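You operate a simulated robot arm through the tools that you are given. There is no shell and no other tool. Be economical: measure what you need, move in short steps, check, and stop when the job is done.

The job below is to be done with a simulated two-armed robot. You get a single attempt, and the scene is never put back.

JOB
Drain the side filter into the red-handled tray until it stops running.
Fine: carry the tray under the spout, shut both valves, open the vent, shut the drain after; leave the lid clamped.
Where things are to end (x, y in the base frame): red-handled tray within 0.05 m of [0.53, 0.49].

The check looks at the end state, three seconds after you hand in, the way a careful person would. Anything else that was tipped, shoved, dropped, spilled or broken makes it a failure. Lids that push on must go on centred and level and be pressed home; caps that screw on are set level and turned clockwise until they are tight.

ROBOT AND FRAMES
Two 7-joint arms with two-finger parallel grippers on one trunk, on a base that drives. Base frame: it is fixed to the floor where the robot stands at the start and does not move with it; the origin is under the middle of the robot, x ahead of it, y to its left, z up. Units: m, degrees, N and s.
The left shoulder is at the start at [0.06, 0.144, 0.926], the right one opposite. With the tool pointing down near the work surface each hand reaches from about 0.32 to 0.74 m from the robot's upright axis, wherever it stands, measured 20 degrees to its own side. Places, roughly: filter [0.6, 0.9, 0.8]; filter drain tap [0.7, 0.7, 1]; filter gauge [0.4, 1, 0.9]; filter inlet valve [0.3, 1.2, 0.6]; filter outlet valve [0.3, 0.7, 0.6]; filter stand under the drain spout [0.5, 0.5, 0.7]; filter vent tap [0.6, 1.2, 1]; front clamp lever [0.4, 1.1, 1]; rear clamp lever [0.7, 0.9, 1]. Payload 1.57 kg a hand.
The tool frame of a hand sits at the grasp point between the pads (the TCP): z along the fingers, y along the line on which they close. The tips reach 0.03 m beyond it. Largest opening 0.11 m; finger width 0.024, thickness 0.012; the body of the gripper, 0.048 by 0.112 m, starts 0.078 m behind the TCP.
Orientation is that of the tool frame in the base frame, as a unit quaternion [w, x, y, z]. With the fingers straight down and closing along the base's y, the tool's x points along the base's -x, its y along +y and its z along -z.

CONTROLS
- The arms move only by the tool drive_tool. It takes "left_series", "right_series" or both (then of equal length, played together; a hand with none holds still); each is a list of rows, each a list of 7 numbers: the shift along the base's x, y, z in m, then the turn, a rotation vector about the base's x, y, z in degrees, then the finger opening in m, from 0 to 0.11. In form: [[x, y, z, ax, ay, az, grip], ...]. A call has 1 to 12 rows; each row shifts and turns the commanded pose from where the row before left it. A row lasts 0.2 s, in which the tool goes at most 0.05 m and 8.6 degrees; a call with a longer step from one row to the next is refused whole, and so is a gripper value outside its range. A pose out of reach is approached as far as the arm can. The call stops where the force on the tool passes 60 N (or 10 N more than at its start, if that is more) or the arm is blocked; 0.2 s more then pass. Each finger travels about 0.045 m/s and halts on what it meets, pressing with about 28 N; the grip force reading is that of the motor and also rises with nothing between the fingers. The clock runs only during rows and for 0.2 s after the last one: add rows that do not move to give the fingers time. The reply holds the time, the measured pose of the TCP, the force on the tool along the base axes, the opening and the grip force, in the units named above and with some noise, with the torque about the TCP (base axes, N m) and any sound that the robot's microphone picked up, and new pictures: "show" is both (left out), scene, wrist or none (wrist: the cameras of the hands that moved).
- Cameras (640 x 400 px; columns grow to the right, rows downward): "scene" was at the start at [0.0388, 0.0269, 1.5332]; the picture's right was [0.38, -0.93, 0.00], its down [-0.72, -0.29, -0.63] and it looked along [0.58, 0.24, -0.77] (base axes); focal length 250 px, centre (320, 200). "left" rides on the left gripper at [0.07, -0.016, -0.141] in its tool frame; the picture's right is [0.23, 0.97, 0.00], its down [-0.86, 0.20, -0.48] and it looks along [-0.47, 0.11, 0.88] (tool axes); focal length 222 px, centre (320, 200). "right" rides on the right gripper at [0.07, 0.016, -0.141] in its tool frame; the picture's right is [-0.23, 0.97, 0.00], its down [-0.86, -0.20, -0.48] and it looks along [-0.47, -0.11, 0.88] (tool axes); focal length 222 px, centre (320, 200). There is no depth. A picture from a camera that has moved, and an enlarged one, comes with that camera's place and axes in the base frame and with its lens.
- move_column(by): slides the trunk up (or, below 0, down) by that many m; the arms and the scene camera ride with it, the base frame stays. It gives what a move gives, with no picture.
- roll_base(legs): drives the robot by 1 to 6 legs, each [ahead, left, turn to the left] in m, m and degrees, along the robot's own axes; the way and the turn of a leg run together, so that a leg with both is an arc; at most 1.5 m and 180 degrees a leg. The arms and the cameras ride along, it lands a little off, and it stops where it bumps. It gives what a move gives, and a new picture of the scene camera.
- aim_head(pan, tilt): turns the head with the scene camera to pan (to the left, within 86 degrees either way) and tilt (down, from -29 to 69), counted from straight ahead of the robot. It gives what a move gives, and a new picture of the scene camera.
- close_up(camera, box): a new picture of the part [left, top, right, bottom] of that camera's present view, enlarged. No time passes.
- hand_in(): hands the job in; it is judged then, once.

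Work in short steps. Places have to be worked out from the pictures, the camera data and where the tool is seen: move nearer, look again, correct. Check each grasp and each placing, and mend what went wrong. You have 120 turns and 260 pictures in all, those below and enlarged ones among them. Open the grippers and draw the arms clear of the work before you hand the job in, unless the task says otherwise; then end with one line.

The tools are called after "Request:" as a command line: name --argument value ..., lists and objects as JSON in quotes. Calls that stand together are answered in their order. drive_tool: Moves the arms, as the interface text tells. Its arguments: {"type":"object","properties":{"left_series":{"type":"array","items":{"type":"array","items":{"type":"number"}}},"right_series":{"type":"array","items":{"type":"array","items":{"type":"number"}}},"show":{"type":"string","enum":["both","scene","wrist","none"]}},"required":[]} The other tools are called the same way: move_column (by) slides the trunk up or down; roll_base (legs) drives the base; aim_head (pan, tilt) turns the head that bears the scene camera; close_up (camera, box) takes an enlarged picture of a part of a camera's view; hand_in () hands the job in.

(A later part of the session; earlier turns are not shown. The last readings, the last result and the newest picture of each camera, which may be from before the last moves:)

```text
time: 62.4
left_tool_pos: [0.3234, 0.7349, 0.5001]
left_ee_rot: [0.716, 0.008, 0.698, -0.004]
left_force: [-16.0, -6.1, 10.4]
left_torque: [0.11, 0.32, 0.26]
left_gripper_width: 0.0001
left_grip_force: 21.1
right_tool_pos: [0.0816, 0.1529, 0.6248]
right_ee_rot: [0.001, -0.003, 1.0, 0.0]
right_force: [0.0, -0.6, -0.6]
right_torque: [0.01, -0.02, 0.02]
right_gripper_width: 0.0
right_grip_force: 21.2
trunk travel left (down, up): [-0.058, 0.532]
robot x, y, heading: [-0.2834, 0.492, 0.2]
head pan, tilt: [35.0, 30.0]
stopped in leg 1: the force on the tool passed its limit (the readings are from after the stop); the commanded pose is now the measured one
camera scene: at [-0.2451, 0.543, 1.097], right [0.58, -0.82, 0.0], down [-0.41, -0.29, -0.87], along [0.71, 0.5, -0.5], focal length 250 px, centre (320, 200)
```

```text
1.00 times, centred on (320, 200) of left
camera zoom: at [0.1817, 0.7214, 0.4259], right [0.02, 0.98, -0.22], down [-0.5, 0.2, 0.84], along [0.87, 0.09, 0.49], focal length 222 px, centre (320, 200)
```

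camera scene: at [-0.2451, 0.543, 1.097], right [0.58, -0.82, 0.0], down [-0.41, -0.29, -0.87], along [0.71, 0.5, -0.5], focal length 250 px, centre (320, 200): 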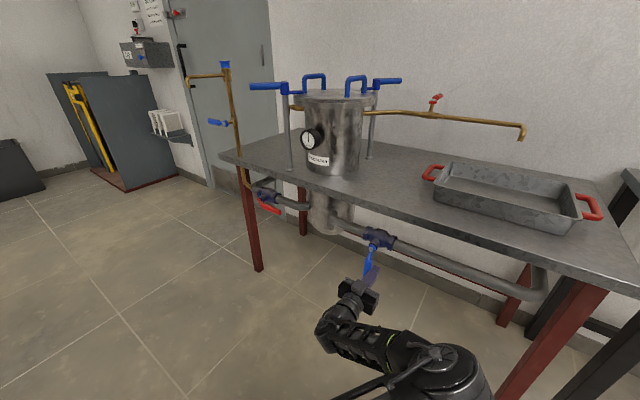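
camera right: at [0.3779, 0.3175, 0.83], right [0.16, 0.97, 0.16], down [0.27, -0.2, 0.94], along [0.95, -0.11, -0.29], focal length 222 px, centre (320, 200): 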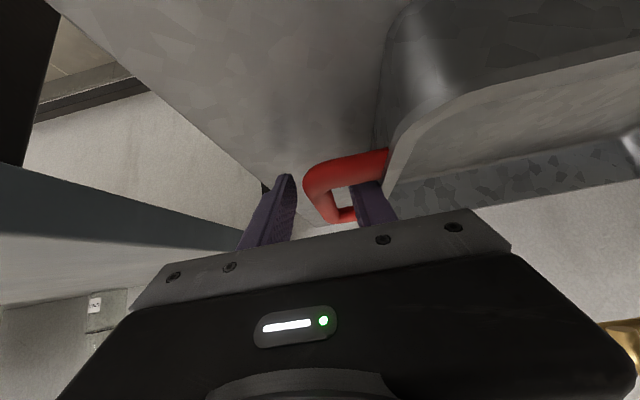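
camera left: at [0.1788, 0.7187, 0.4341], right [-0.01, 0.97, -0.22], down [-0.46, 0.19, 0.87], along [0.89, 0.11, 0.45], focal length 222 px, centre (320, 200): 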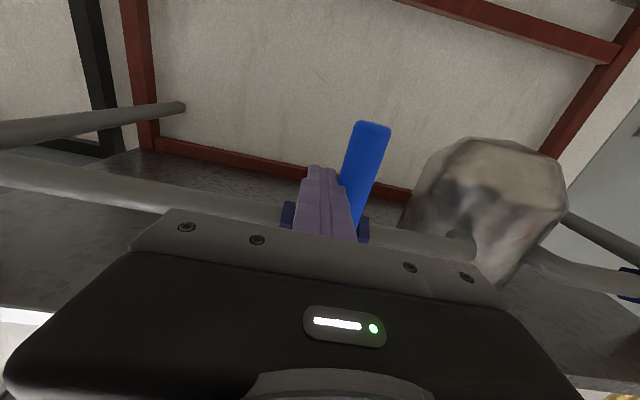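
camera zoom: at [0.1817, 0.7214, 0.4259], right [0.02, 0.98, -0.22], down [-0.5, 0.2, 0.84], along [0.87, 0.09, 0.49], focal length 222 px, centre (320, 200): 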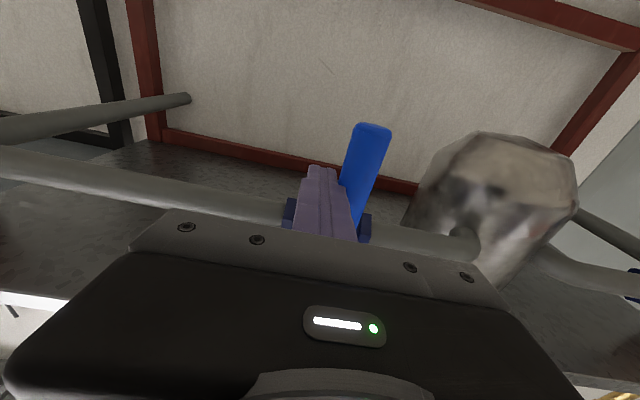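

My retract row was refused (too long a step) so the follow-ups were stopped by force; nothing moved noticeably. Retract properly now.

Request:
drive_tool --left_series '[[0, -0.02, 0, 0, 0, 0, 0], [-0.03, -0.01, 0, 0, 0, 0, 0], [-0.035, -0.01, 0.01, 0, 0, 0, 0], [-0.03, -0.01, 0.03, 0, 0, 0, 0], [0, -0.01, 0.04, 0, 0, 0, 0], [0, 0, 0.03, 0, 0, 0, 0], [0, 0, 0, 0, 0, 0, 0]]' --show "wrist"

```text
time: 64.0
left_tool_pos: [0.2698, 0.6652, 0.6052]
left_ee_rot: [0.715, 0.007, 0.699, -0.003]
left_force: [0.1, 0.1, 0.3]
left_torque: [-0.01, 0.02, 0.01]
left_gripper_width: 0.0002
left_grip_force: 21.0
left hand out of reach, approached as far as the arm can: row 2, 3, 4, 5
right_tool_pos: [0.0805, 0.1536, 0.6248]
right_ee_rot: [-0.001, -0.003, 1.0, -0.001]
right_force: [0.0, -0.4, -0.1]
right_torque: [0.01, 0.01, 0.01]
right_gripper_width: 0.0
right_grip_force: 21.7
trunk travel left (down, up): [-0.058, 0.532]
robot x, y, heading: [-0.2831, 0.4944, -0.1]
head pan, tilt: [35.0, 30.0]
camera left: at [0.1292, 0.6512, 0.5311], right [0.02, 0.97, -0.22], down [-0.5, 0.2, 0.84], along [0.87, 0.09, 0.49], focal length 222 px, centre (320, 200)
```

left: 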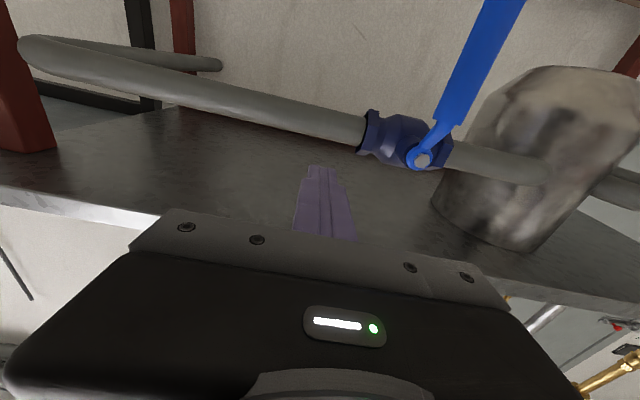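

Outlet lever is perpendicular to its pipe. Back off 6 cm and go left to the inlet.

Request:
roll_base --legs '[[-0.06, 0, 0], [0, 0.492, 0]]'

Request:
move_column --by -0.05

Request:
close_up --camera "left" --box '[0, 0, 640, 400]'

```text
time: 67.5
left_tool_pos: [0.2094, 1.1593, 0.6022]
left_ee_rot: [0.715, 0.006, 0.699, -0.002]
left_force: [1.1, -0.2, -0.5]
left_torque: [0.05, 0.02, 0.01]
left_gripper_width: 0.0002
left_grip_force: 20.8
right_tool_pos: [0.0213, 0.6468, 0.6259]
right_ee_rot: [-0.001, -0.003, 1.0, -0.001]
right_force: [-1.1, 0.7, -0.1]
right_torque: [0.0, 0.0, 0.02]
right_gripper_width: 0.0002
right_grip_force: 21.4
trunk travel left (down, up): [-0.058, 0.532]
robot x, y, heading: [-0.3494, 0.987, 0.2]
head pan, tilt: [35.0, 30.0]
camera scene: at [-0.3048, 1.0378, 1.097], right [0.58, -0.82, 0.0], down [-0.41, -0.29, -0.87], along [0.71, 0.5, -0.5], focal length 250 px, centre (320, 200)
```

scene: 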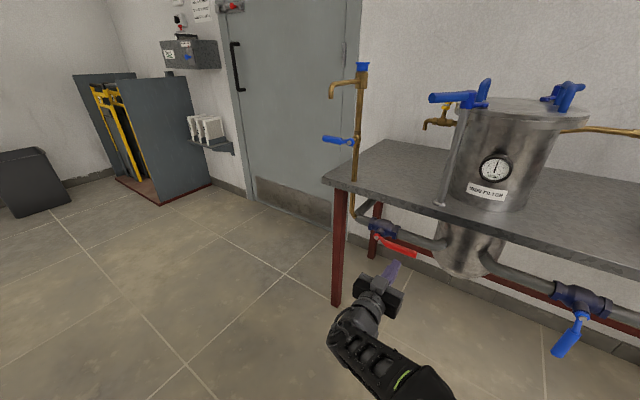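

```text
time: 68.4
left_tool_pos: [0.2096, 1.1608, 0.5532]
left_ee_rot: [0.716, 0.007, 0.698, -0.003]
left_force: [0.4, 0.2, 0.6]
left_torque: [-0.05, -0.02, -0.01]
left_gripper_width: 0.0001
left_grip_force: 21.1
right_tool_pos: [0.0207, 0.6471, 0.5751]
right_ee_rot: [-0.001, -0.003, 1.0, -0.001]
right_force: [-0.1, -0.5, -0.1]
right_torque: [0.03, -0.04, 0.01]
right_gripper_width: 0.0
right_grip_force: 21.6
trunk travel left (down, up): [-0.008, 0.582]
robot x, y, heading: [-0.344, 0.9915, 0.3]
head pan, tilt: [35.0, 30.0]
```

```text
1.00 times, centred on (320, 200) of left
camera zoom: at [0.0678, 1.1458, 0.4809], right [0.02, 0.97, -0.22], down [-0.5, 0.2, 0.84], along [0.87, 0.1, 0.49], focal length 222 px, centre (320, 200)
```

zoom: 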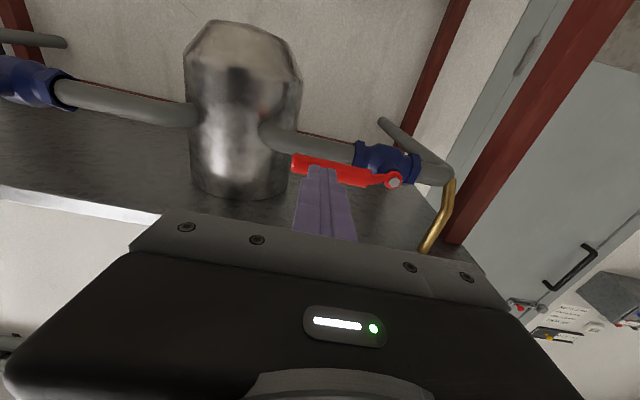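

Inlet pivot ≈(0.333, 1.260, 0.581), lever tip y≈1.137, horizontal (open). Raise hand above lever, then move the base 6 cm ahead.

Request:
drive_tool --left_series '[[0, 0, 0.038, 0, 0, 0, 0], [0, 0, 0.037, 0, 0, 0, 0], [0, 0, 0, 0, 0, 0, 0]]' --show "none"

Request:
roll_base --legs '[[0.06, 0, -0.3]]'

```text
time: 69.2
left_tool_pos: [0.2087, 1.1591, 0.6285]
left_ee_rot: [0.715, 0.007, 0.699, -0.002]
left_force: [0.4, 0.5, -0.7]
left_torque: [0.0, 0.02, 0.05]
left_gripper_width: 0.0
left_grip_force: 21.2
right_tool_pos: [0.0212, 0.6471, 0.5762]
right_ee_rot: [-0.001, -0.003, 1.0, -0.001]
right_force: [-0.6, 0.7, 0.6]
right_torque: [-0.02, 0.01, 0.01]
right_gripper_width: 0.0003
right_grip_force: 21.1
trunk travel left (down, up): [-0.008, 0.582]
robot x, y, heading: [-0.3479, 0.9882, 0.3]
head pan, tilt: [35.0, 30.0]
```

```text
time: 70.2
left_tool_pos: [0.2699, 1.1557, 0.6289]
left_ee_rot: [0.716, 0.008, 0.698, -0.004]
left_force: [-0.1, 0.2, 0.1]
left_torque: [-0.02, 0.0, -0.02]
left_gripper_width: 0.0
left_grip_force: 20.7
right_tool_pos: [0.0781, 0.6456, 0.5757]
right_ee_rot: [-0.001, 0.0, 1.0, -0.001]
right_force: [0.2, 0.6, -0.4]
right_torque: [0.02, -0.02, 0.01]
right_gripper_width: 0.0
right_grip_force: 21.5
trunk travel left (down, up): [-0.008, 0.582]
robot x, y, heading: [-0.286, 0.989, -0.3]
head pan, tilt: [35.0, 30.0]
camera scene: at [-0.2444, 1.0376, 1.047], right [0.57, -0.82, 0.0], down [-0.41, -0.29, -0.87], along [0.71, 0.5, -0.5], focal length 250 px, centre (320, 200)
```

scene: 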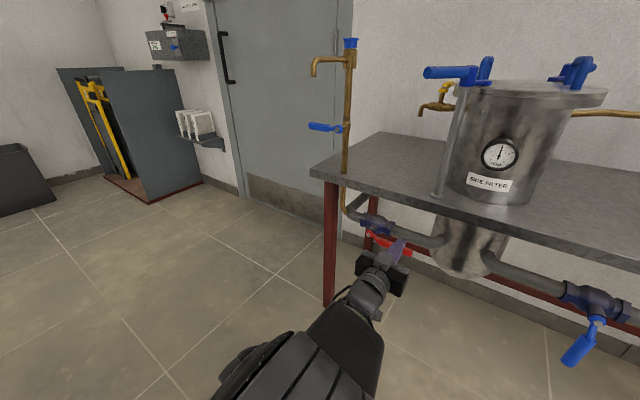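

Insert and sweep the inlet lever clockwise.

Request:
drive_tool --left_series '[[0.045, 0.003, 0, 0, 0, 0, 0], [0, 0.001, -0.027, 0, 0, 0, 0], [0, -0.0023, -0.0177, 0, 0, 0, 0], [0, 0.0008, -0.0178, 0, 0, 0, 0], [0, 0.0039, -0.0175, 0, 0, 0, 0], [0, 0.0069, -0.0164, 0, 0, 0, 0], [0, 0.0095, -0.0151, 0, 0, 0, 0], [0, 0.0122, -0.0131, 0, 0, 0, 0], [0, 0.0141, -0.0109, 0, 0, 0, 0], [0, 0.0158, -0.0082, 0, 0, 0, 0], [0, 0.0171, -0.0053, 0, 0, 0, 0], [0, 0.0106, -0.002, 0, 0, 0, 0]]'

```text
time: 72.9
left_tool_pos: [0.3223, 1.2405, 0.4807]
left_ee_rot: [0.71, 0.007, 0.705, -0.004]
left_force: [-15.1, -6.0, 5.4]
left_torque: [0.06, 0.15, 0.25]
left_gripper_width: 0.0
left_grip_force: 20.9
left hand out of reach, approached as far as the arm can: row 11, 12
right_tool_pos: [0.0776, 0.6451, 0.5752]
right_ee_rot: [0.0, 0.0, 1.0, -0.001]
right_force: [0.4, 0.0, 0.2]
right_torque: [-0.02, 0.03, -0.01]
right_gripper_width: 0.0
right_grip_force: 21.4
trunk travel left (down, up): [-0.008, 0.582]
robot x, y, heading: [-0.2883, 0.9866, -0.0]
head pan, tilt: [35.0, 30.0]
stopped in row 12 (left hand): the force on the tool passed its limit (the readings are from after the stop); the commanded pose is now the measured one
camera scene: at [-0.2465, 1.037, 1.0473], right [0.57, -0.82, 0.0], down [-0.41, -0.29, -0.87], along [0.71, 0.5, -0.5], focal length 250 px, centre (320, 200)
camera left: at [0.1803, 1.2266, 0.4108], right [0.02, 0.97, -0.22], down [-0.48, 0.2, 0.85], along [0.88, 0.09, 0.47], focal length 222 px, centre (320, 200)
```

scene: 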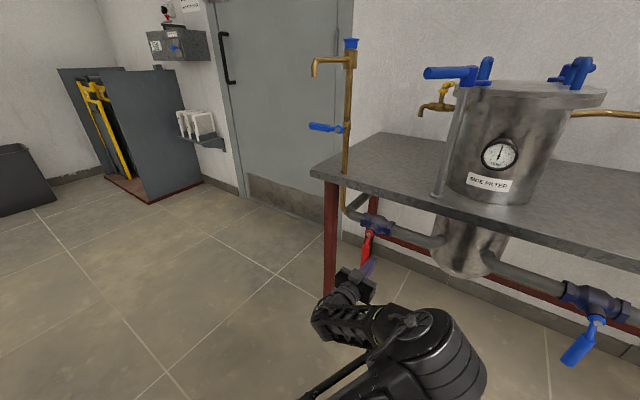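
left: 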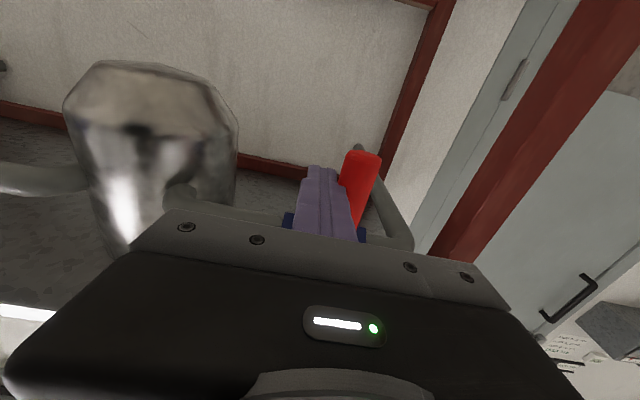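

Stop reached at 90°. Retract and inspect the valves.

Request:
drive_tool --left_series '[[0, -0.02, 0, 0, 0, 0, 0], [-0.03, -0.01, 0, 0, 0, 0, 0], [-0.035, -0.01, 0.01, 0, 0, 0, 0], [-0.03, -0.01, 0.03, 0, 0, 0, 0], [0, -0.01, 0.04, 0, 0, 0, 0], [0, 0, 0.03, 0, 0, 0, 0], [0, 0, 0, 0, 0, 0, 0]]' --show "none"

Request:
roll_base --legs '[[-0.15, 0, 0]]'

Request:
close_up --camera "scene" --box '[310, 30, 640, 370]'

```text
time: 74.5
left_tool_pos: [0.2703, 1.1813, 0.5815]
left_ee_rot: [0.709, 0.007, 0.705, -0.004]
left_force: [-0.1, 0.2, 0.5]
left_torque: [0.0, 0.04, 0.0]
left_gripper_width: 0.0
left_grip_force: 21.9
left hand out of reach, approached as far as the arm can: row 4, 5
right_tool_pos: [0.0775, 0.6455, 0.5761]
right_ee_rot: [-0.001, -0.001, 1.0, -0.001]
right_force: [0.5, 0.7, -0.3]
right_torque: [0.03, 0.0, 0.04]
right_gripper_width: 0.0
right_grip_force: 21.1
trunk travel left (down, up): [-0.008, 0.582]
robot x, y, heading: [-0.2896, 0.9862, -0.2]
head pan, tilt: [35.0, 30.0]
```

```text
time: 75.8
left_tool_pos: [0.1201, 1.1839, 0.5813]
left_ee_rot: [0.709, 0.007, 0.705, -0.003]
left_force: [-0.3, -0.1, -0.7]
left_torque: [-0.01, 0.01, 0.0]
left_gripper_width: 0.0
left_grip_force: 22.0
right_tool_pos: [-0.0715, 0.6454, 0.5759]
right_ee_rot: [-0.001, -0.001, 1.0, -0.001]
right_force: [0.5, -0.8, -0.5]
right_torque: [-0.01, -0.01, 0.02]
right_gripper_width: 0.0001
right_grip_force: 21.1
trunk travel left (down, up): [-0.008, 0.582]
robot x, y, heading: [-0.4391, 0.9859, -0.2]
head pan, tilt: [35.0, 30.0]
camera scene: at [-0.3952, 1.0376, 1.047], right [0.57, -0.82, 0.0], down [-0.41, -0.29, -0.87], along [0.71, 0.5, -0.5], focal length 250 px, centre (320, 200)
```

scene: 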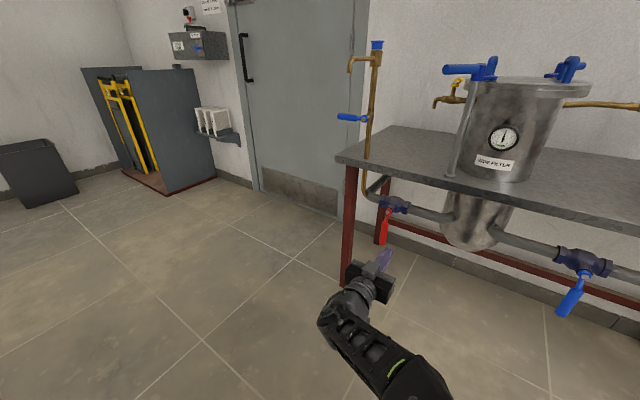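

```text
1.18 times, centred on (475, 200) of scene
camera zoom: at [-0.3952, 1.0376, 1.047], right [0.57, -0.82, 0.0], down [-0.41, -0.29, -0.87], along [0.71, 0.5, -0.5], focal length 294 px, centre (138, 200)
```

zoom: 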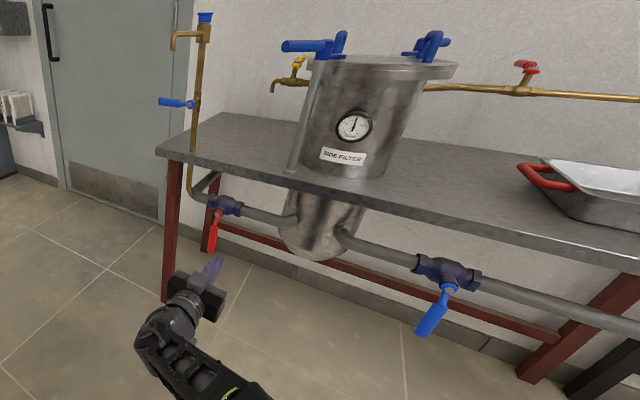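

Both valves shut. Now raise the trunk to view the vent tap from above.

Request:
move_column --by 0.48

Request:
aim_head --pan 15 --tilt 35

Request:
close_up --camera "scene" --box '[180, 80, 380, 240]'

```text
refused: 0.48 is not a number from -0.4 to 0.4
```

```text
time: 76.7
left_tool_pos: [0.1208, 1.183, 0.5822]
left_ee_rot: [0.709, 0.008, 0.705, -0.004]
left_force: [-0.2, -1.0, -0.1]
left_torque: [-0.02, 0.0, 0.03]
left_gripper_width: 0.0002
left_grip_force: 21.3
right_tool_pos: [-0.071, 0.6464, 0.5761]
right_ee_rot: [-0.001, -0.001, 1.0, -0.001]
right_force: [0.1, -0.1, 0.4]
right_torque: [-0.05, -0.01, 0.0]
right_gripper_width: 0.0
right_grip_force: 21.4
trunk travel left (down, up): [-0.008, 0.582]
robot x, y, heading: [-0.4367, 0.9856, -0.1]
head pan, tilt: [15.0, 35.0]
camera scene: at [-0.3843, 1.0086, 1.0393], right [0.26, -0.97, 0.0], down [-0.55, -0.15, -0.82], along [0.79, 0.21, -0.57], focal length 250 px, centre (320, 200)
```

scene: 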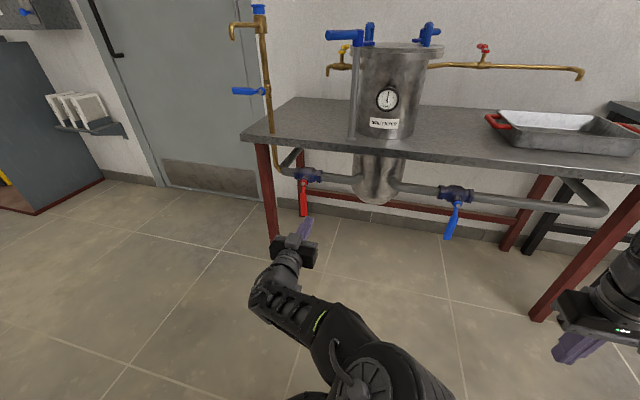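

```text
2.50 times, centred on (280, 160) of scene
camera zoom: at [-0.3843, 1.0086, 1.0393], right [0.26, -0.97, 0.0], down [-0.55, -0.15, -0.82], along [0.79, 0.21, -0.57], focal length 625 px, centre (420, 300)
```

zoom: 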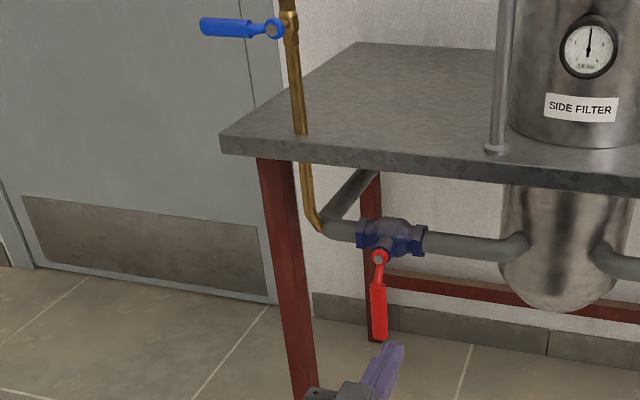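

Raise trunk (max 0.4 per call) and look again.

Request:
move_column --by 0.4

Request:
move_column --by 0.15

Request:
aim_head --pan 15 --tilt 36

Request:
close_up --camera "scene" --box '[260, 100, 420, 230]'

```text
time: 80.5
left_tool_pos: [0.1206, 1.1829, 0.9817]
left_ee_rot: [0.709, 0.007, 0.705, -0.004]
left_force: [-0.1, 0.0, 0.4]
left_torque: [0.01, 0.02, -0.04]
left_gripper_width: 0.0
left_grip_force: 21.0
right_tool_pos: [-0.0704, 0.6456, 0.975]
right_ee_rot: [0.0, -0.001, 1.0, -0.001]
right_force: [0.0, -0.1, -0.6]
right_torque: [0.02, -0.03, 0.02]
right_gripper_width: 0.0
right_grip_force: 21.9
trunk travel left (down, up): [-0.408, 0.182]
robot x, y, heading: [-0.4369, 0.9897, -0.1]
head pan, tilt: [15.0, 35.0]
```

```text
time: 82.3
left_tool_pos: [0.1212, 1.1824, 1.1324]
left_ee_rot: [0.709, 0.007, 0.705, -0.004]
left_force: [-0.8, 0.6, -0.5]
left_torque: [-0.02, 0.06, -0.01]
left_gripper_width: 0.0002
left_grip_force: 21.2
right_tool_pos: [-0.0725, 0.6452, 1.1248]
right_ee_rot: [-0.001, -0.002, 1.0, -0.002]
right_force: [0.2, 0.0, 0.4]
right_torque: [-0.01, 0.01, 0.02]
right_gripper_width: 0.0001
right_grip_force: 21.3
trunk travel left (down, up): [-0.558, 0.032]
robot x, y, heading: [-0.4367, 0.9843, -0.1]
head pan, tilt: [15.0, 35.0]
```

```text
time: 82.9
left_tool_pos: [0.1213, 1.1823, 1.1324]
left_ee_rot: [0.709, 0.007, 0.705, -0.004]
left_force: [0.0, -0.2, -0.4]
left_torque: [-0.02, -0.01, -0.02]
left_gripper_width: 0.0
left_grip_force: 21.1
right_tool_pos: [-0.0711, 0.6454, 1.1268]
right_ee_rot: [0.0, -0.001, 1.0, -0.001]
right_force: [-0.2, 0.0, -0.1]
right_torque: [-0.01, -0.01, 0.0]
right_gripper_width: 0.0
right_grip_force: 21.3
trunk travel left (down, up): [-0.558, 0.032]
robot x, y, heading: [-0.4375, 0.9918, -0.1]
head pan, tilt: [15.0, 36.0]
camera scene: at [-0.3848, 1.0084, 1.5877], right [0.26, -0.97, 0.0], down [-0.57, -0.15, -0.81], along [0.78, 0.21, -0.59], focal length 250 px, centre (320, 200)
```

scene: 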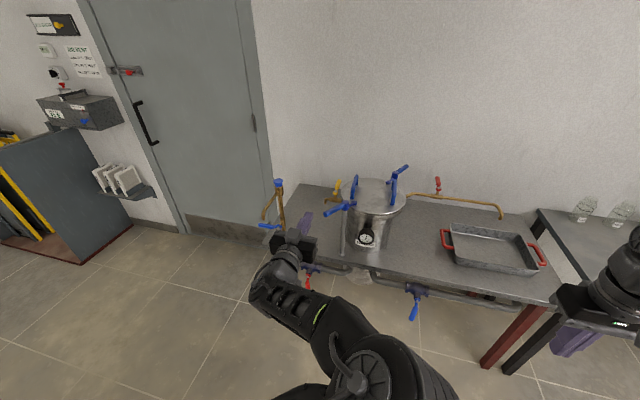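

```text
3.08 times, centred on (340, 165) of scene
camera zoom: at [-0.3848, 1.0084, 1.5877], right [0.26, -0.97, 0.0], down [-0.57, -0.15, -0.81], along [0.78, 0.21, -0.59], focal length 769 px, centre (258, 308)
```

zoom: 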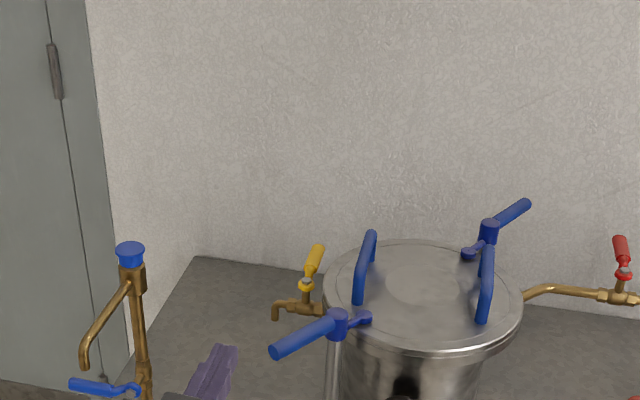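

Vent tap: stem vertical, yellow lever horizontal pointing to the wall (+x), perpendicular to its pipe (closed); hub ≈(0.48, 1.17, 0.98), tip ≈(0.59, 1.18). I turn the left hand to point down.

Request:
drive_tool --left_series '[[0, 0, 0, 0, 8.2, 0, 0], [0, 0, 0, 0, 8.2, 0, 0], [0, 0, 0, 0, 8.2, 0, 0], [0, 0, 0, 0, 8.2, 0, 0], [0, 0, 0, 0, 8.2, 0, 0], [0, 0, 0, 0, 8.2, 0, 0], [0, 0, 0, 0, 8.2, 0, 0], [0, 0, 0, 0, 8.2, 0, 0], [0, 0, 0, 0, 8.2, 0, 0], [0, 0, 0, 0, 8.2, 0, 0], [0, 0, 0, 0, 8, 0, 0]]' --show "scene"

```text
time: 85.3
left_tool_pos: [0.1186, 1.1817, 1.1253]
left_ee_rot: [0.049, 0.007, 0.999, -0.006]
left_force: [0.7, 0.6, -1.2]
left_torque: [-0.03, -0.02, -0.02]
left_gripper_width: 0.0
left_grip_force: 20.7
left hand out of reach, approached as far as the arm can: row 11
right_tool_pos: [-0.0728, 0.6462, 1.126]
right_ee_rot: [-0.001, -0.002, 1.0, -0.001]
right_force: [-0.5, 0.4, 0.6]
right_torque: [0.02, -0.03, 0.01]
right_gripper_width: 0.0002
right_grip_force: 21.5
trunk travel left (down, up): [-0.558, 0.032]
robot x, y, heading: [-0.4372, 0.9849, -0.3]
head pan, tilt: [15.0, 36.0]
camera scene: at [-0.3854, 1.0089, 1.5877], right [0.26, -0.97, 0.0], down [-0.57, -0.15, -0.81], along [0.78, 0.21, -0.59], focal length 250 px, centre (320, 200)
```

scene: 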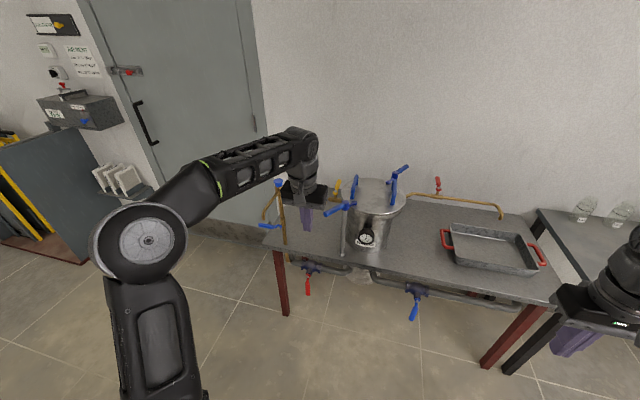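

Raise the hand 7 cm, then drive ahead in two parts while checking.

Request:
drive_tool --left_series '[[0.03, 0, 0.035, 0, 5, 0, 0], [0.03, 0, 0.035, 0, 0, 0, 0]]' --show "none"

Request:
roll_base --legs '[[0.2, 0, 0.2]]'

Request:
close_up --camera "left" --box '[0, 0, 640, 400]'

```text
time: 85.9
left_tool_pos: [0.1319, 1.1797, 1.1336]
left_ee_rot: [0.037, 0.006, 0.999, -0.007]
left_force: [0.5, 0.1, -0.7]
left_torque: [-0.02, -0.02, 0.0]
left_gripper_width: 0.0
left_grip_force: 21.1
left hand out of reach, approached as far as the arm can: row 1, 2
right_tool_pos: [-0.0718, 0.6474, 1.1256]
right_ee_rot: [-0.001, 0.0, 1.0, -0.001]
right_force: [0.0, 0.2, 0.1]
right_torque: [-0.05, 0.0, -0.03]
right_gripper_width: 0.0001
right_grip_force: 21.8
trunk travel left (down, up): [-0.558, 0.032]
robot x, y, heading: [-0.4408, 0.9851, -0.2]
head pan, tilt: [15.0, 36.0]
```

```text
time: 87.5
left_tool_pos: [0.33, 1.1816, 1.1323]
left_ee_rot: [0.037, 0.004, 0.999, -0.007]
left_force: [-0.1, -0.5, 0.1]
left_torque: [0.02, 0.02, -0.01]
left_gripper_width: 0.0002
left_grip_force: 21.9
right_tool_pos: [0.1313, 0.6474, 1.1248]
right_ee_rot: [-0.001, -0.001, 1.0, 0.0]
right_force: [0.3, -0.3, 0.6]
right_torque: [-0.01, 0.04, 0.0]
right_gripper_width: 0.0
right_grip_force: 21.0
trunk travel left (down, up): [-0.558, 0.032]
robot x, y, heading: [-0.2335, 0.99, -0.0]
head pan, tilt: [15.0, 36.0]
camera scene: at [-0.1838, 1.0086, 1.5876], right [0.26, -0.97, 0.0], down [-0.57, -0.15, -0.81], along [0.78, 0.21, -0.59], focal length 250 px, centre (320, 200)
```

scene: 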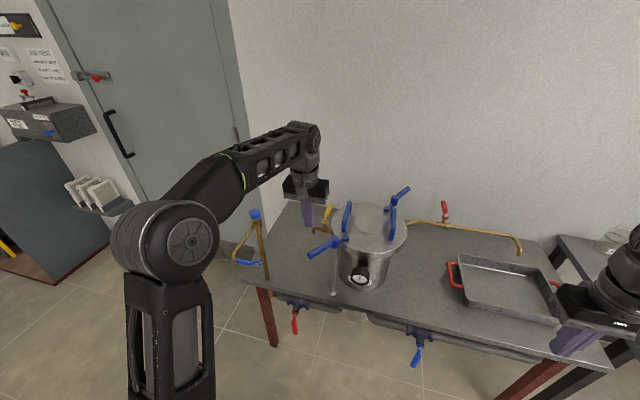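

```text
1.00 times, centred on (320, 200) of left
camera zoom: at [0.2492, 1.168, 1.2699], right [-0.22, 0.98, -0.03], down [0.82, 0.2, 0.54], along [0.53, 0.09, -0.84], focal length 222 px, centre (320, 200)
```

zoom: 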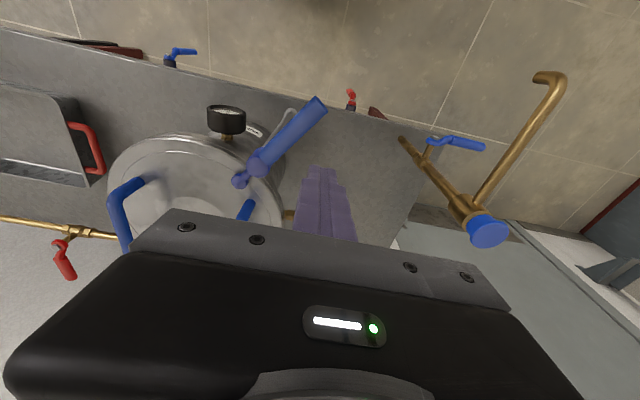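

The vent lever is hidden by the hand in the wrist view; zoom the scene camera on it.

Request:
close_up --camera "scene" --box '[270, 180, 370, 260]'

```text
5.00 times, centred on (320, 220) of scene
camera zoom: at [-0.1838, 1.0086, 1.5876], right [0.26, -0.97, 0.0], down [-0.57, -0.15, -0.81], along [0.78, 0.21, -0.59], focal length 1250 px, centre (320, 100)
```

zoom: 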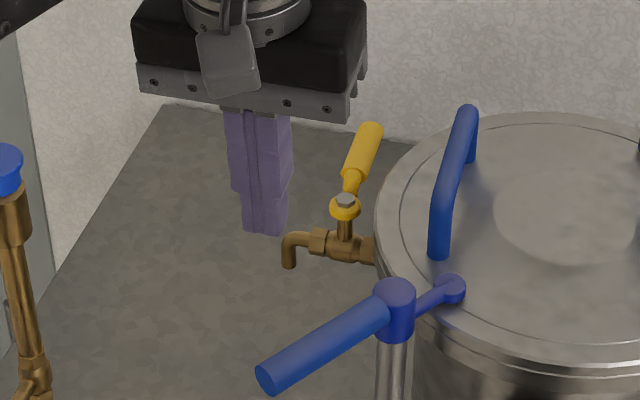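

Hub ≈(0.514, 1.179, 0.965), lever tip ≈(0.61, 1.182, 0.96). I bring the hand to y≈1.15 and drive ahead 0.2 m, high above everything.

Request:
drive_tool --left_series '[[0.02, -0.015, 0.01, 0, 0, 0, 0], [0.02, -0.015, 0.01, 0, 0, 0, 0]]' --show "none"

Request:
roll_base --legs '[[0.19, 0, 0]]'

```text
time: 88.1
left_tool_pos: [0.3358, 1.1776, 1.1376]
left_ee_rot: [0.038, 0.004, 0.999, -0.006]
left_force: [0.1, 0.0, -0.6]
left_torque: [-0.01, 0.01, 0.0]
left_gripper_width: 0.0
left_grip_force: 21.4
left hand out of reach, approached as far as the arm can: row 1, 2
right_tool_pos: [0.1287, 0.6473, 1.1255]
right_ee_rot: [-0.001, -0.002, 1.0, 0.001]
right_force: [0.1, 0.3, -0.1]
right_torque: [0.0, -0.01, -0.01]
right_gripper_width: 0.0001
right_grip_force: 21.0
trunk travel left (down, up): [-0.558, 0.032]
robot x, y, heading: [-0.2362, 0.9885, 0.1]
head pan, tilt: [15.0, 36.0]
```

```text
time: 89.6
left_tool_pos: [0.5287, 1.1773, 1.1373]
left_ee_rot: [0.037, 0.005, 0.999, -0.006]
left_force: [-0.1, 0.2, -0.2]
left_torque: [0.01, 0.03, -0.02]
left_gripper_width: 0.0
left_grip_force: 20.9
right_tool_pos: [0.3215, 0.6471, 1.1247]
right_ee_rot: [-0.001, -0.002, 1.0, -0.001]
right_force: [-0.1, 0.5, -0.5]
right_torque: [0.01, 0.01, 0.02]
right_gripper_width: 0.0002
right_grip_force: 21.0
trunk travel left (down, up): [-0.558, 0.032]
robot x, y, heading: [-0.0474, 0.9865, 0.0]
head pan, tilt: [15.0, 36.0]
camera scene: at [0.0075, 1.009, 1.5876], right [0.26, -0.97, 0.0], down [-0.57, -0.15, -0.81], along [0.78, 0.21, -0.59], focal length 250 px, centre (320, 200)
```

scene: 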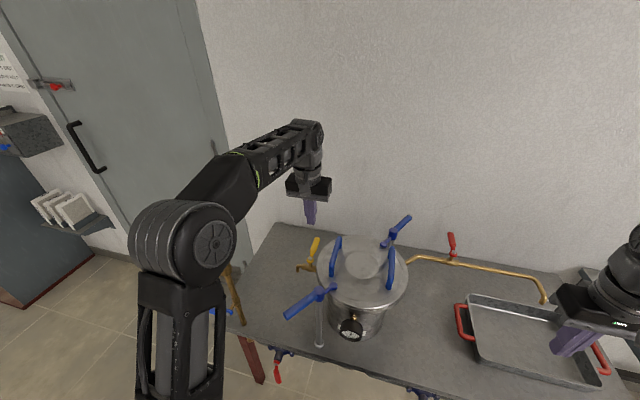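

Re-measure the lever from here before descending.

Request:
close_up --camera "scene" --box '[270, 190, 370, 290]'

```text
4.00 times, centred on (320, 240) of scene
camera zoom: at [0.0075, 1.009, 1.5876], right [0.26, -0.97, 0.0], down [-0.57, -0.15, -0.81], along [0.78, 0.21, -0.59], focal length 1000 px, centre (320, 40)
```

zoom: 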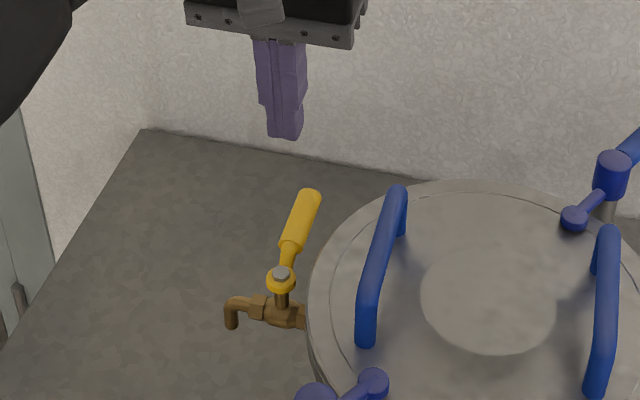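

Consistent. I move over (0.584, 1.148) and descend to z≈1.01, then check.

Request:
drive_tool --left_series '[[0.028, -0.015, 0, 0, 0, 0, 0], [0.028, -0.014, 0, 0, 0, 0, 0], [0, 0, -0.045, 0, 0, 0, 0], [0, 0, -0.045, 0, 0, 0, 0], [0, 0, -0.037, 0, 0, 0, 0], [0, 0, 0, 0, 0, 0, 0]]'

Request:
close_up --camera "scene" --box '[270, 190, 370, 290]'

```text
time: 91.0
left_tool_pos: [0.5349, 1.1719, 1.0183]
left_ee_rot: [0.046, 0.005, 0.999, -0.007]
left_force: [-0.7, 4.9, 49.6]
left_torque: [0.3, -0.08, -0.13]
left_gripper_width: 0.0
left_grip_force: 21.4
left hand out of reach, approached as far as the arm can: row 1, 2
right_tool_pos: [0.3162, 0.6468, 1.1272]
right_ee_rot: [0.002, -0.003, 1.0, 0.0]
right_force: [-0.3, -0.2, 0.2]
right_torque: [-0.01, 0.0, -0.02]
right_gripper_width: 0.0
right_grip_force: 21.6
trunk travel left (down, up): [-0.558, 0.032]
robot x, y, heading: [-0.0456, 0.9898, 0.1]
head pan, tilt: [15.0, 36.0]
camera scene: at [0.0008, 1.0081, 1.5888], right [0.26, -0.97, 0.0], down [-0.56, -0.15, -0.81], along [0.78, 0.21, -0.58], focal length 250 px, centre (320, 200)
camera left: at [0.4513, 1.1581, 1.1532], right [-0.22, 0.98, -0.03], down [0.81, 0.2, 0.55], along [0.55, 0.09, -0.83], focal length 222 px, centre (320, 200)
```

scene: 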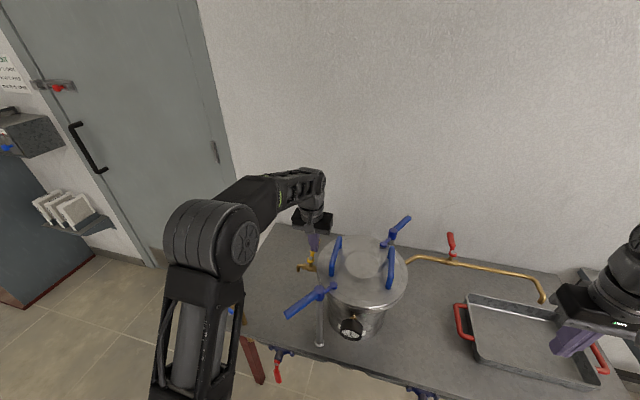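
left: 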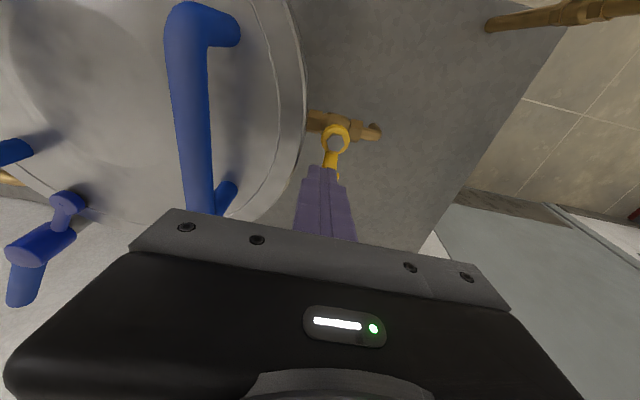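

```text
4.00 times, centred on (320, 240) of scene
camera zoom: at [0.0008, 1.0081, 1.5888], right [0.26, -0.97, 0.0], down [-0.56, -0.15, -0.81], along [0.78, 0.21, -0.58], focal length 1000 px, centre (320, 40)
```

zoom: 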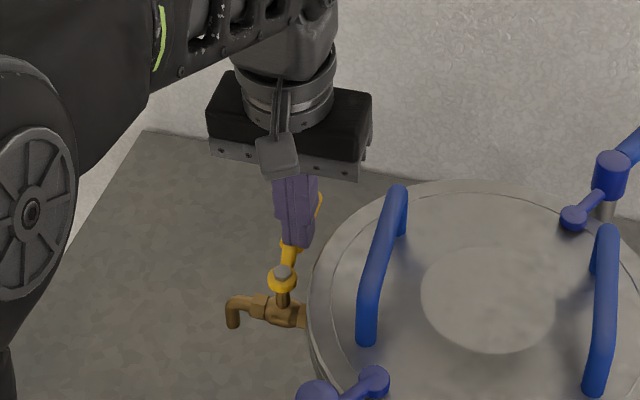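

The high lateral shift was out of reach, so the fingers came down onto the lever (top at z≈0.988). I lift 4 cm, then shift sideways toward the filter.

Request:
drive_tool --left_series '[[0, 0, 0.02, 0, 0, 0, 0], [0, 0, 0.02, 0, 0, 0, 0], [0.025, -0.013, 0, 0, 0, 0, 0], [0.024, -0.014, 0, 0, 0, 0, 0], [0, 0, 0, 0, 0, 0, 0]]'

Request:
close_up --camera "scene" --box '[270, 190, 370, 290]'

```text
time: 92.2
left_tool_pos: [0.5839, 1.1452, 1.0491]
left_ee_rot: [0.037, 0.004, 0.999, -0.006]
left_force: [0.4, -0.2, 0.0]
left_torque: [-0.03, 0.02, 0.0]
left_gripper_width: 0.0001
left_grip_force: 21.6
right_tool_pos: [0.3191, 0.6467, 1.1259]
right_ee_rot: [-0.001, -0.002, 1.0, -0.001]
right_force: [-0.2, -0.4, -0.5]
right_torque: [0.03, -0.06, 0.03]
right_gripper_width: 0.0
right_grip_force: 21.2
trunk travel left (down, up): [-0.558, 0.032]
robot x, y, heading: [-0.0464, 0.9883, 0.0]
head pan, tilt: [15.0, 36.0]
camera scene: at [0.0057, 1.0091, 1.5877], right [0.26, -0.97, 0.0], down [-0.57, -0.15, -0.81], along [0.78, 0.21, -0.59], focal length 250 px, centre (320, 200)
camera left: at [0.5025, 1.1316, 1.1867], right [-0.22, 0.98, -0.03], down [0.82, 0.2, 0.54], along [0.53, 0.09, -0.84], focal length 222 px, centre (320, 200)
```

scene: 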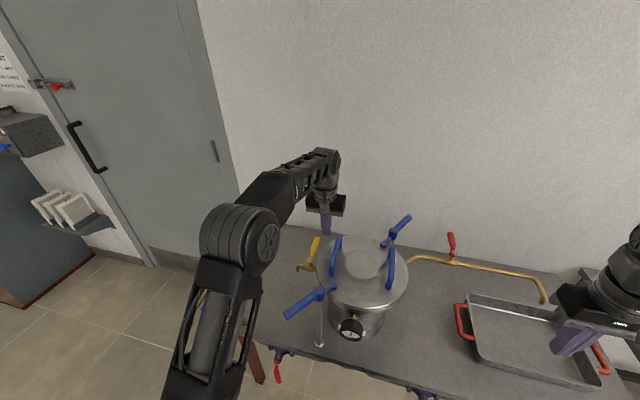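
left: 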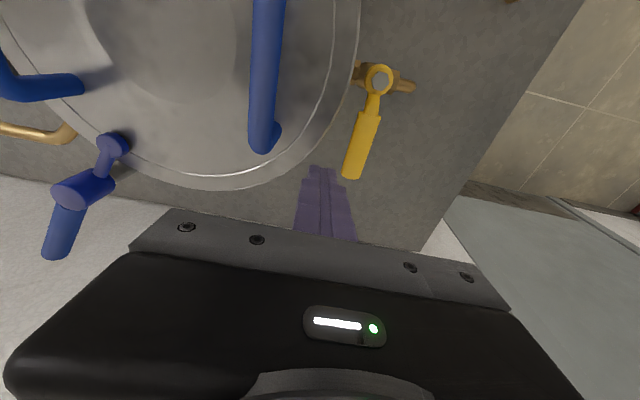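

```text
4.00 times, centred on (320, 240) of scene
camera zoom: at [0.0057, 1.0091, 1.5877], right [0.26, -0.97, 0.0], down [-0.57, -0.15, -0.81], along [0.78, 0.21, -0.59], focal length 1000 px, centre (320, 40)
```

zoom: 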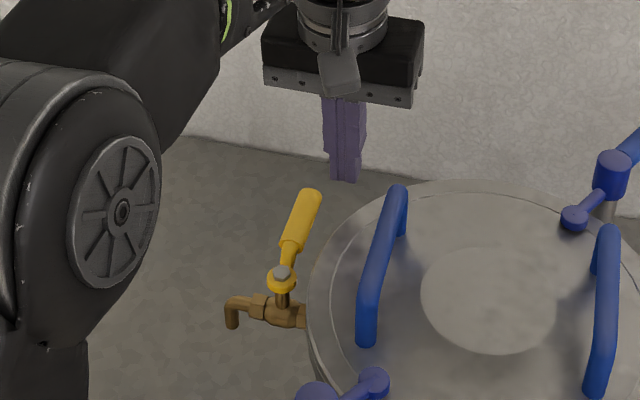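

Clear view: hub (0.51, 1.176), tip ≈(0.605, 1.18); lid edge ≈1.126 nearby. I set the fingers at (0.595, 1.150) and descend to z 0.99.

Request:
drive_tool --left_series '[[0.011, 0.005, 0, 0, 4, 0, 0], [0, 0, -0.02, 0, 0, 0, 0], [0, 0, -0.02, 0, 0, 0, 0], [0, 0, -0.018, 0, 0, 0, 0], [0, 0, 0, 0, 0, 0, 0]]' --show "wrist"

Request:
close_up --camera "scene" --box '[270, 190, 370, 290]'

```text
time: 93.3
left_tool_pos: [0.5806, 1.1446, 1.0217]
left_ee_rot: [0.017, 0.005, 1.0, -0.008]
left_force: [-13.3, 1.3, 34.0]
left_torque: [-0.24, 0.76, -0.13]
left_gripper_width: 0.0
left_grip_force: 21.8
left hand out of reach, approached as far as the arm can: row 1
right_tool_pos: [0.319, 0.6479, 1.127]
right_ee_rot: [0.0, -0.003, 1.0, 0.0]
right_force: [1.0, -0.5, -0.2]
right_torque: [0.01, 0.06, 0.01]
right_gripper_width: 0.0
right_grip_force: 21.1
trunk travel left (down, up): [-0.558, 0.032]
robot x, y, heading: [-0.0452, 0.9866, 0.2]
head pan, tilt: [15.0, 36.0]
stopped in row 5 (left hand): the force on the tool passed its limit (the readings are from after the stop); the commanded pose is now the measured one
camera left: at [0.505, 1.1311, 1.1619], right [-0.22, 0.98, -0.03], down [0.84, 0.2, 0.5], along [0.5, 0.09, -0.86], focal length 222 px, centre (320, 200)
```

left: 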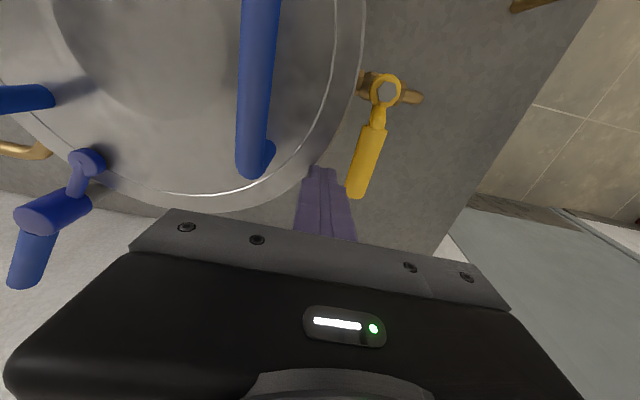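

```text
4.00 times, centred on (320, 240) of scene
camera zoom: at [0.0031, 1.0086, 1.5882], right [0.26, -0.97, 0.0], down [-0.57, -0.15, -0.81], along [0.78, 0.21, -0.59], focal length 1000 px, centre (320, 40)
```

zoom: 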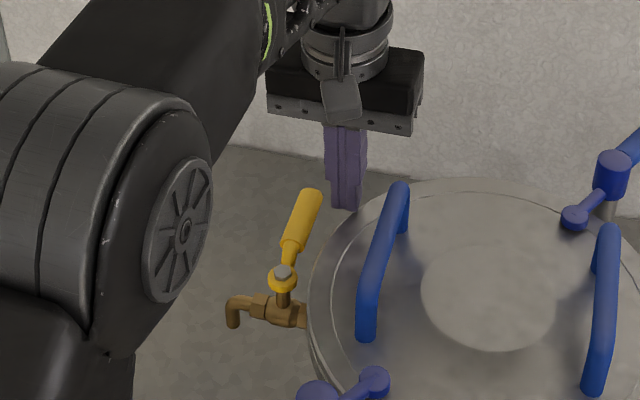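

Something stopped the hand with tips at z≈0.99. Look closely before moving.

Request:
close_up --camera "left" --box '[200, 100, 420, 260]'

Request:
close_up --camera "scene" --box '[300, 200, 380, 270]'

```text
2.50 times, centred on (310, 180) of left
camera zoom: at [0.505, 1.1311, 1.1619], right [-0.22, 0.98, -0.03], down [0.84, 0.2, 0.5], along [0.5, 0.09, -0.86], focal length 555 px, centre (345, 250)
```

zoom: 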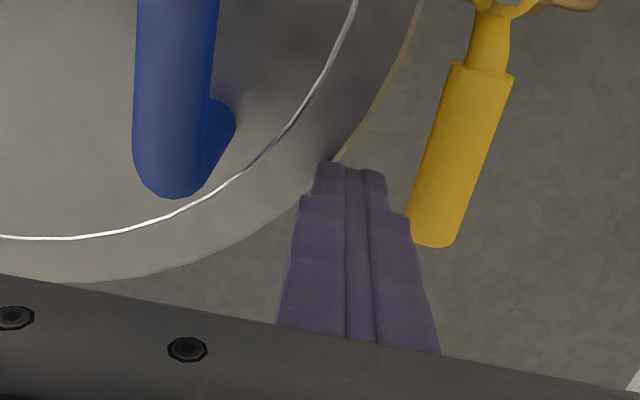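

```text
5.71 times, centred on (340, 235) of scene
camera zoom: at [0.0031, 1.0086, 1.5882], right [0.26, -0.97, 0.0], down [-0.57, -0.15, -0.81], along [0.78, 0.21, -0.59], focal length 1428 px, centre (206, 0)
```

zoom: 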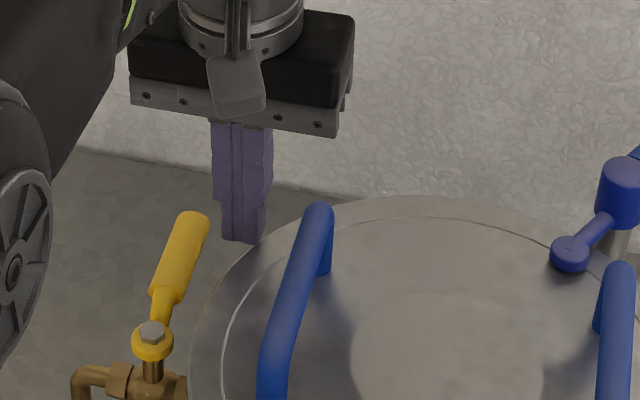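

The fingertip is on the lid edge. Lift 2.5 cm, then advance the base 3 cm for reach.

Request:
drive_tool --left_series '[[0, 0.002, 0.015, 0, 0, 0, 0], [0, 0.003, 0.015, 0, 0, 0, 0], [0, 0, 0, 0, 0, 0, 0]]' --show "none"

Request:
roll_base --legs '[[0.03, 0, 0]]'

Request:
close_up --camera "left" --box '[200, 0, 480, 260]'

```text
time: 94.1
left_tool_pos: [0.5822, 1.1508, 1.0443]
left_ee_rot: [0.014, 0.005, 1.0, -0.008]
left_force: [0.4, 0.6, -0.4]
left_torque: [0.0, -0.02, 0.0]
left_gripper_width: 0.0001
left_grip_force: 21.5
right_tool_pos: [0.3205, 0.6467, 1.125]
right_ee_rot: [-0.001, -0.003, 1.0, 0.0]
right_force: [-0.1, 0.3, -1.2]
right_torque: [0.0, -0.03, 0.0]
right_gripper_width: 0.0002
right_grip_force: 21.7
trunk travel left (down, up): [-0.558, 0.032]
robot x, y, heading: [-0.0503, 0.9885, 0.1]
head pan, tilt: [15.0, 36.0]
```

```text
time: 94.9
left_tool_pos: [0.6126, 1.1499, 1.0443]
left_ee_rot: [0.014, 0.005, 1.0, -0.008]
left_force: [0.0, -0.2, -0.8]
left_torque: [0.0, 0.04, 0.03]
left_gripper_width: 0.0003
left_grip_force: 20.7
right_tool_pos: [0.3526, 0.6489, 1.1249]
right_ee_rot: [-0.002, -0.002, 1.0, 0.0]
right_force: [0.5, 1.5, -0.1]
right_torque: [-0.05, 0.04, -0.02]
right_gripper_width: 0.0001
right_grip_force: 21.7
trunk travel left (down, up): [-0.558, 0.032]
robot x, y, heading: [-0.0197, 0.9883, 0.3]
head pan, tilt: [15.0, 36.0]
camera scene: at [0.0383, 1.0091, 1.5876], right [0.26, -0.97, 0.0], down [-0.57, -0.15, -0.81], along [0.78, 0.21, -0.59], focal length 250 px, centre (320, 200)
```

scene: 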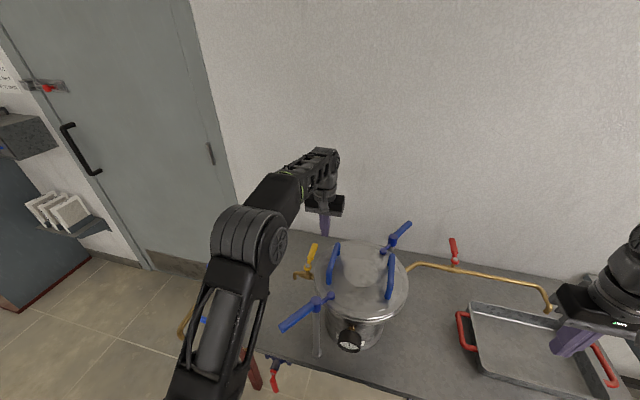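

```text
1.54 times, centred on (340, 130) of left
camera zoom: at [0.5389, 1.136, 1.1851], right [-0.22, 0.98, -0.02], down [0.84, 0.2, 0.5], along [0.49, 0.09, -0.87], focal length 342 px, centre (289, 308)
```

zoom: 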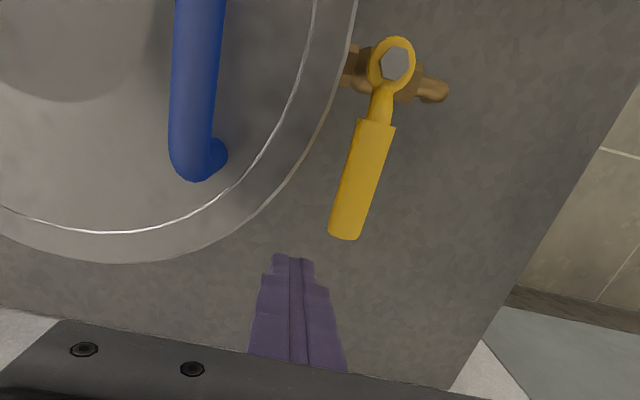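

Lid edge at x≈0.588 is y≈1.135; lever side at 1.171. I put the fingers at (0.598, 1.156) and descend.

Request:
drive_tool --left_series '[[-0.0146, 0.006, 0, 0, 0, 0, 0], [0, 0, -0.02, 0, 0, 0, 0], [0, 0, -0.02, 0, 0, 0, 0], [0, 0, -0.016, 0, 0, 0, 0], [0, 0, 0, 0, 0, 0, 0]]' --show "none"

Request:
close_up --camera "left" --box '[200, 0, 480, 260]'

```text
time: 96.1
left_tool_pos: [0.5964, 1.1552, 0.9895]
left_ee_rot: [0.014, 0.005, 1.0, -0.008]
left_force: [0.1, -1.2, -0.5]
left_torque: [-0.02, 0.01, -0.01]
left_gripper_width: 0.0
left_grip_force: 21.4
right_tool_pos: [0.3512, 0.6475, 1.126]
right_ee_rot: [-0.002, -0.003, 1.0, 0.0]
right_force: [-0.6, -0.6, -0.2]
right_torque: [0.04, 0.01, 0.02]
right_gripper_width: 0.0002
right_grip_force: 21.0
trunk travel left (down, up): [-0.558, 0.032]
robot x, y, heading: [-0.0164, 0.99, 0.2]
head pan, tilt: [15.0, 36.0]
```

```text
1.54 times, centred on (340, 130) of left
camera zoom: at [0.5222, 1.1419, 1.1294], right [-0.22, 0.98, -0.02], down [0.84, 0.2, 0.5], along [0.49, 0.09, -0.87], focal length 342 px, centre (289, 308)
```

zoom: 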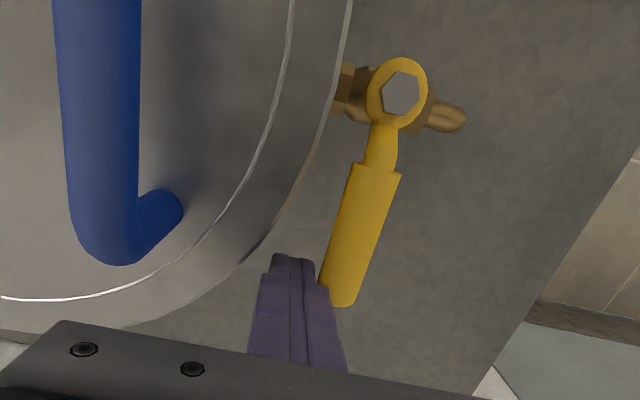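

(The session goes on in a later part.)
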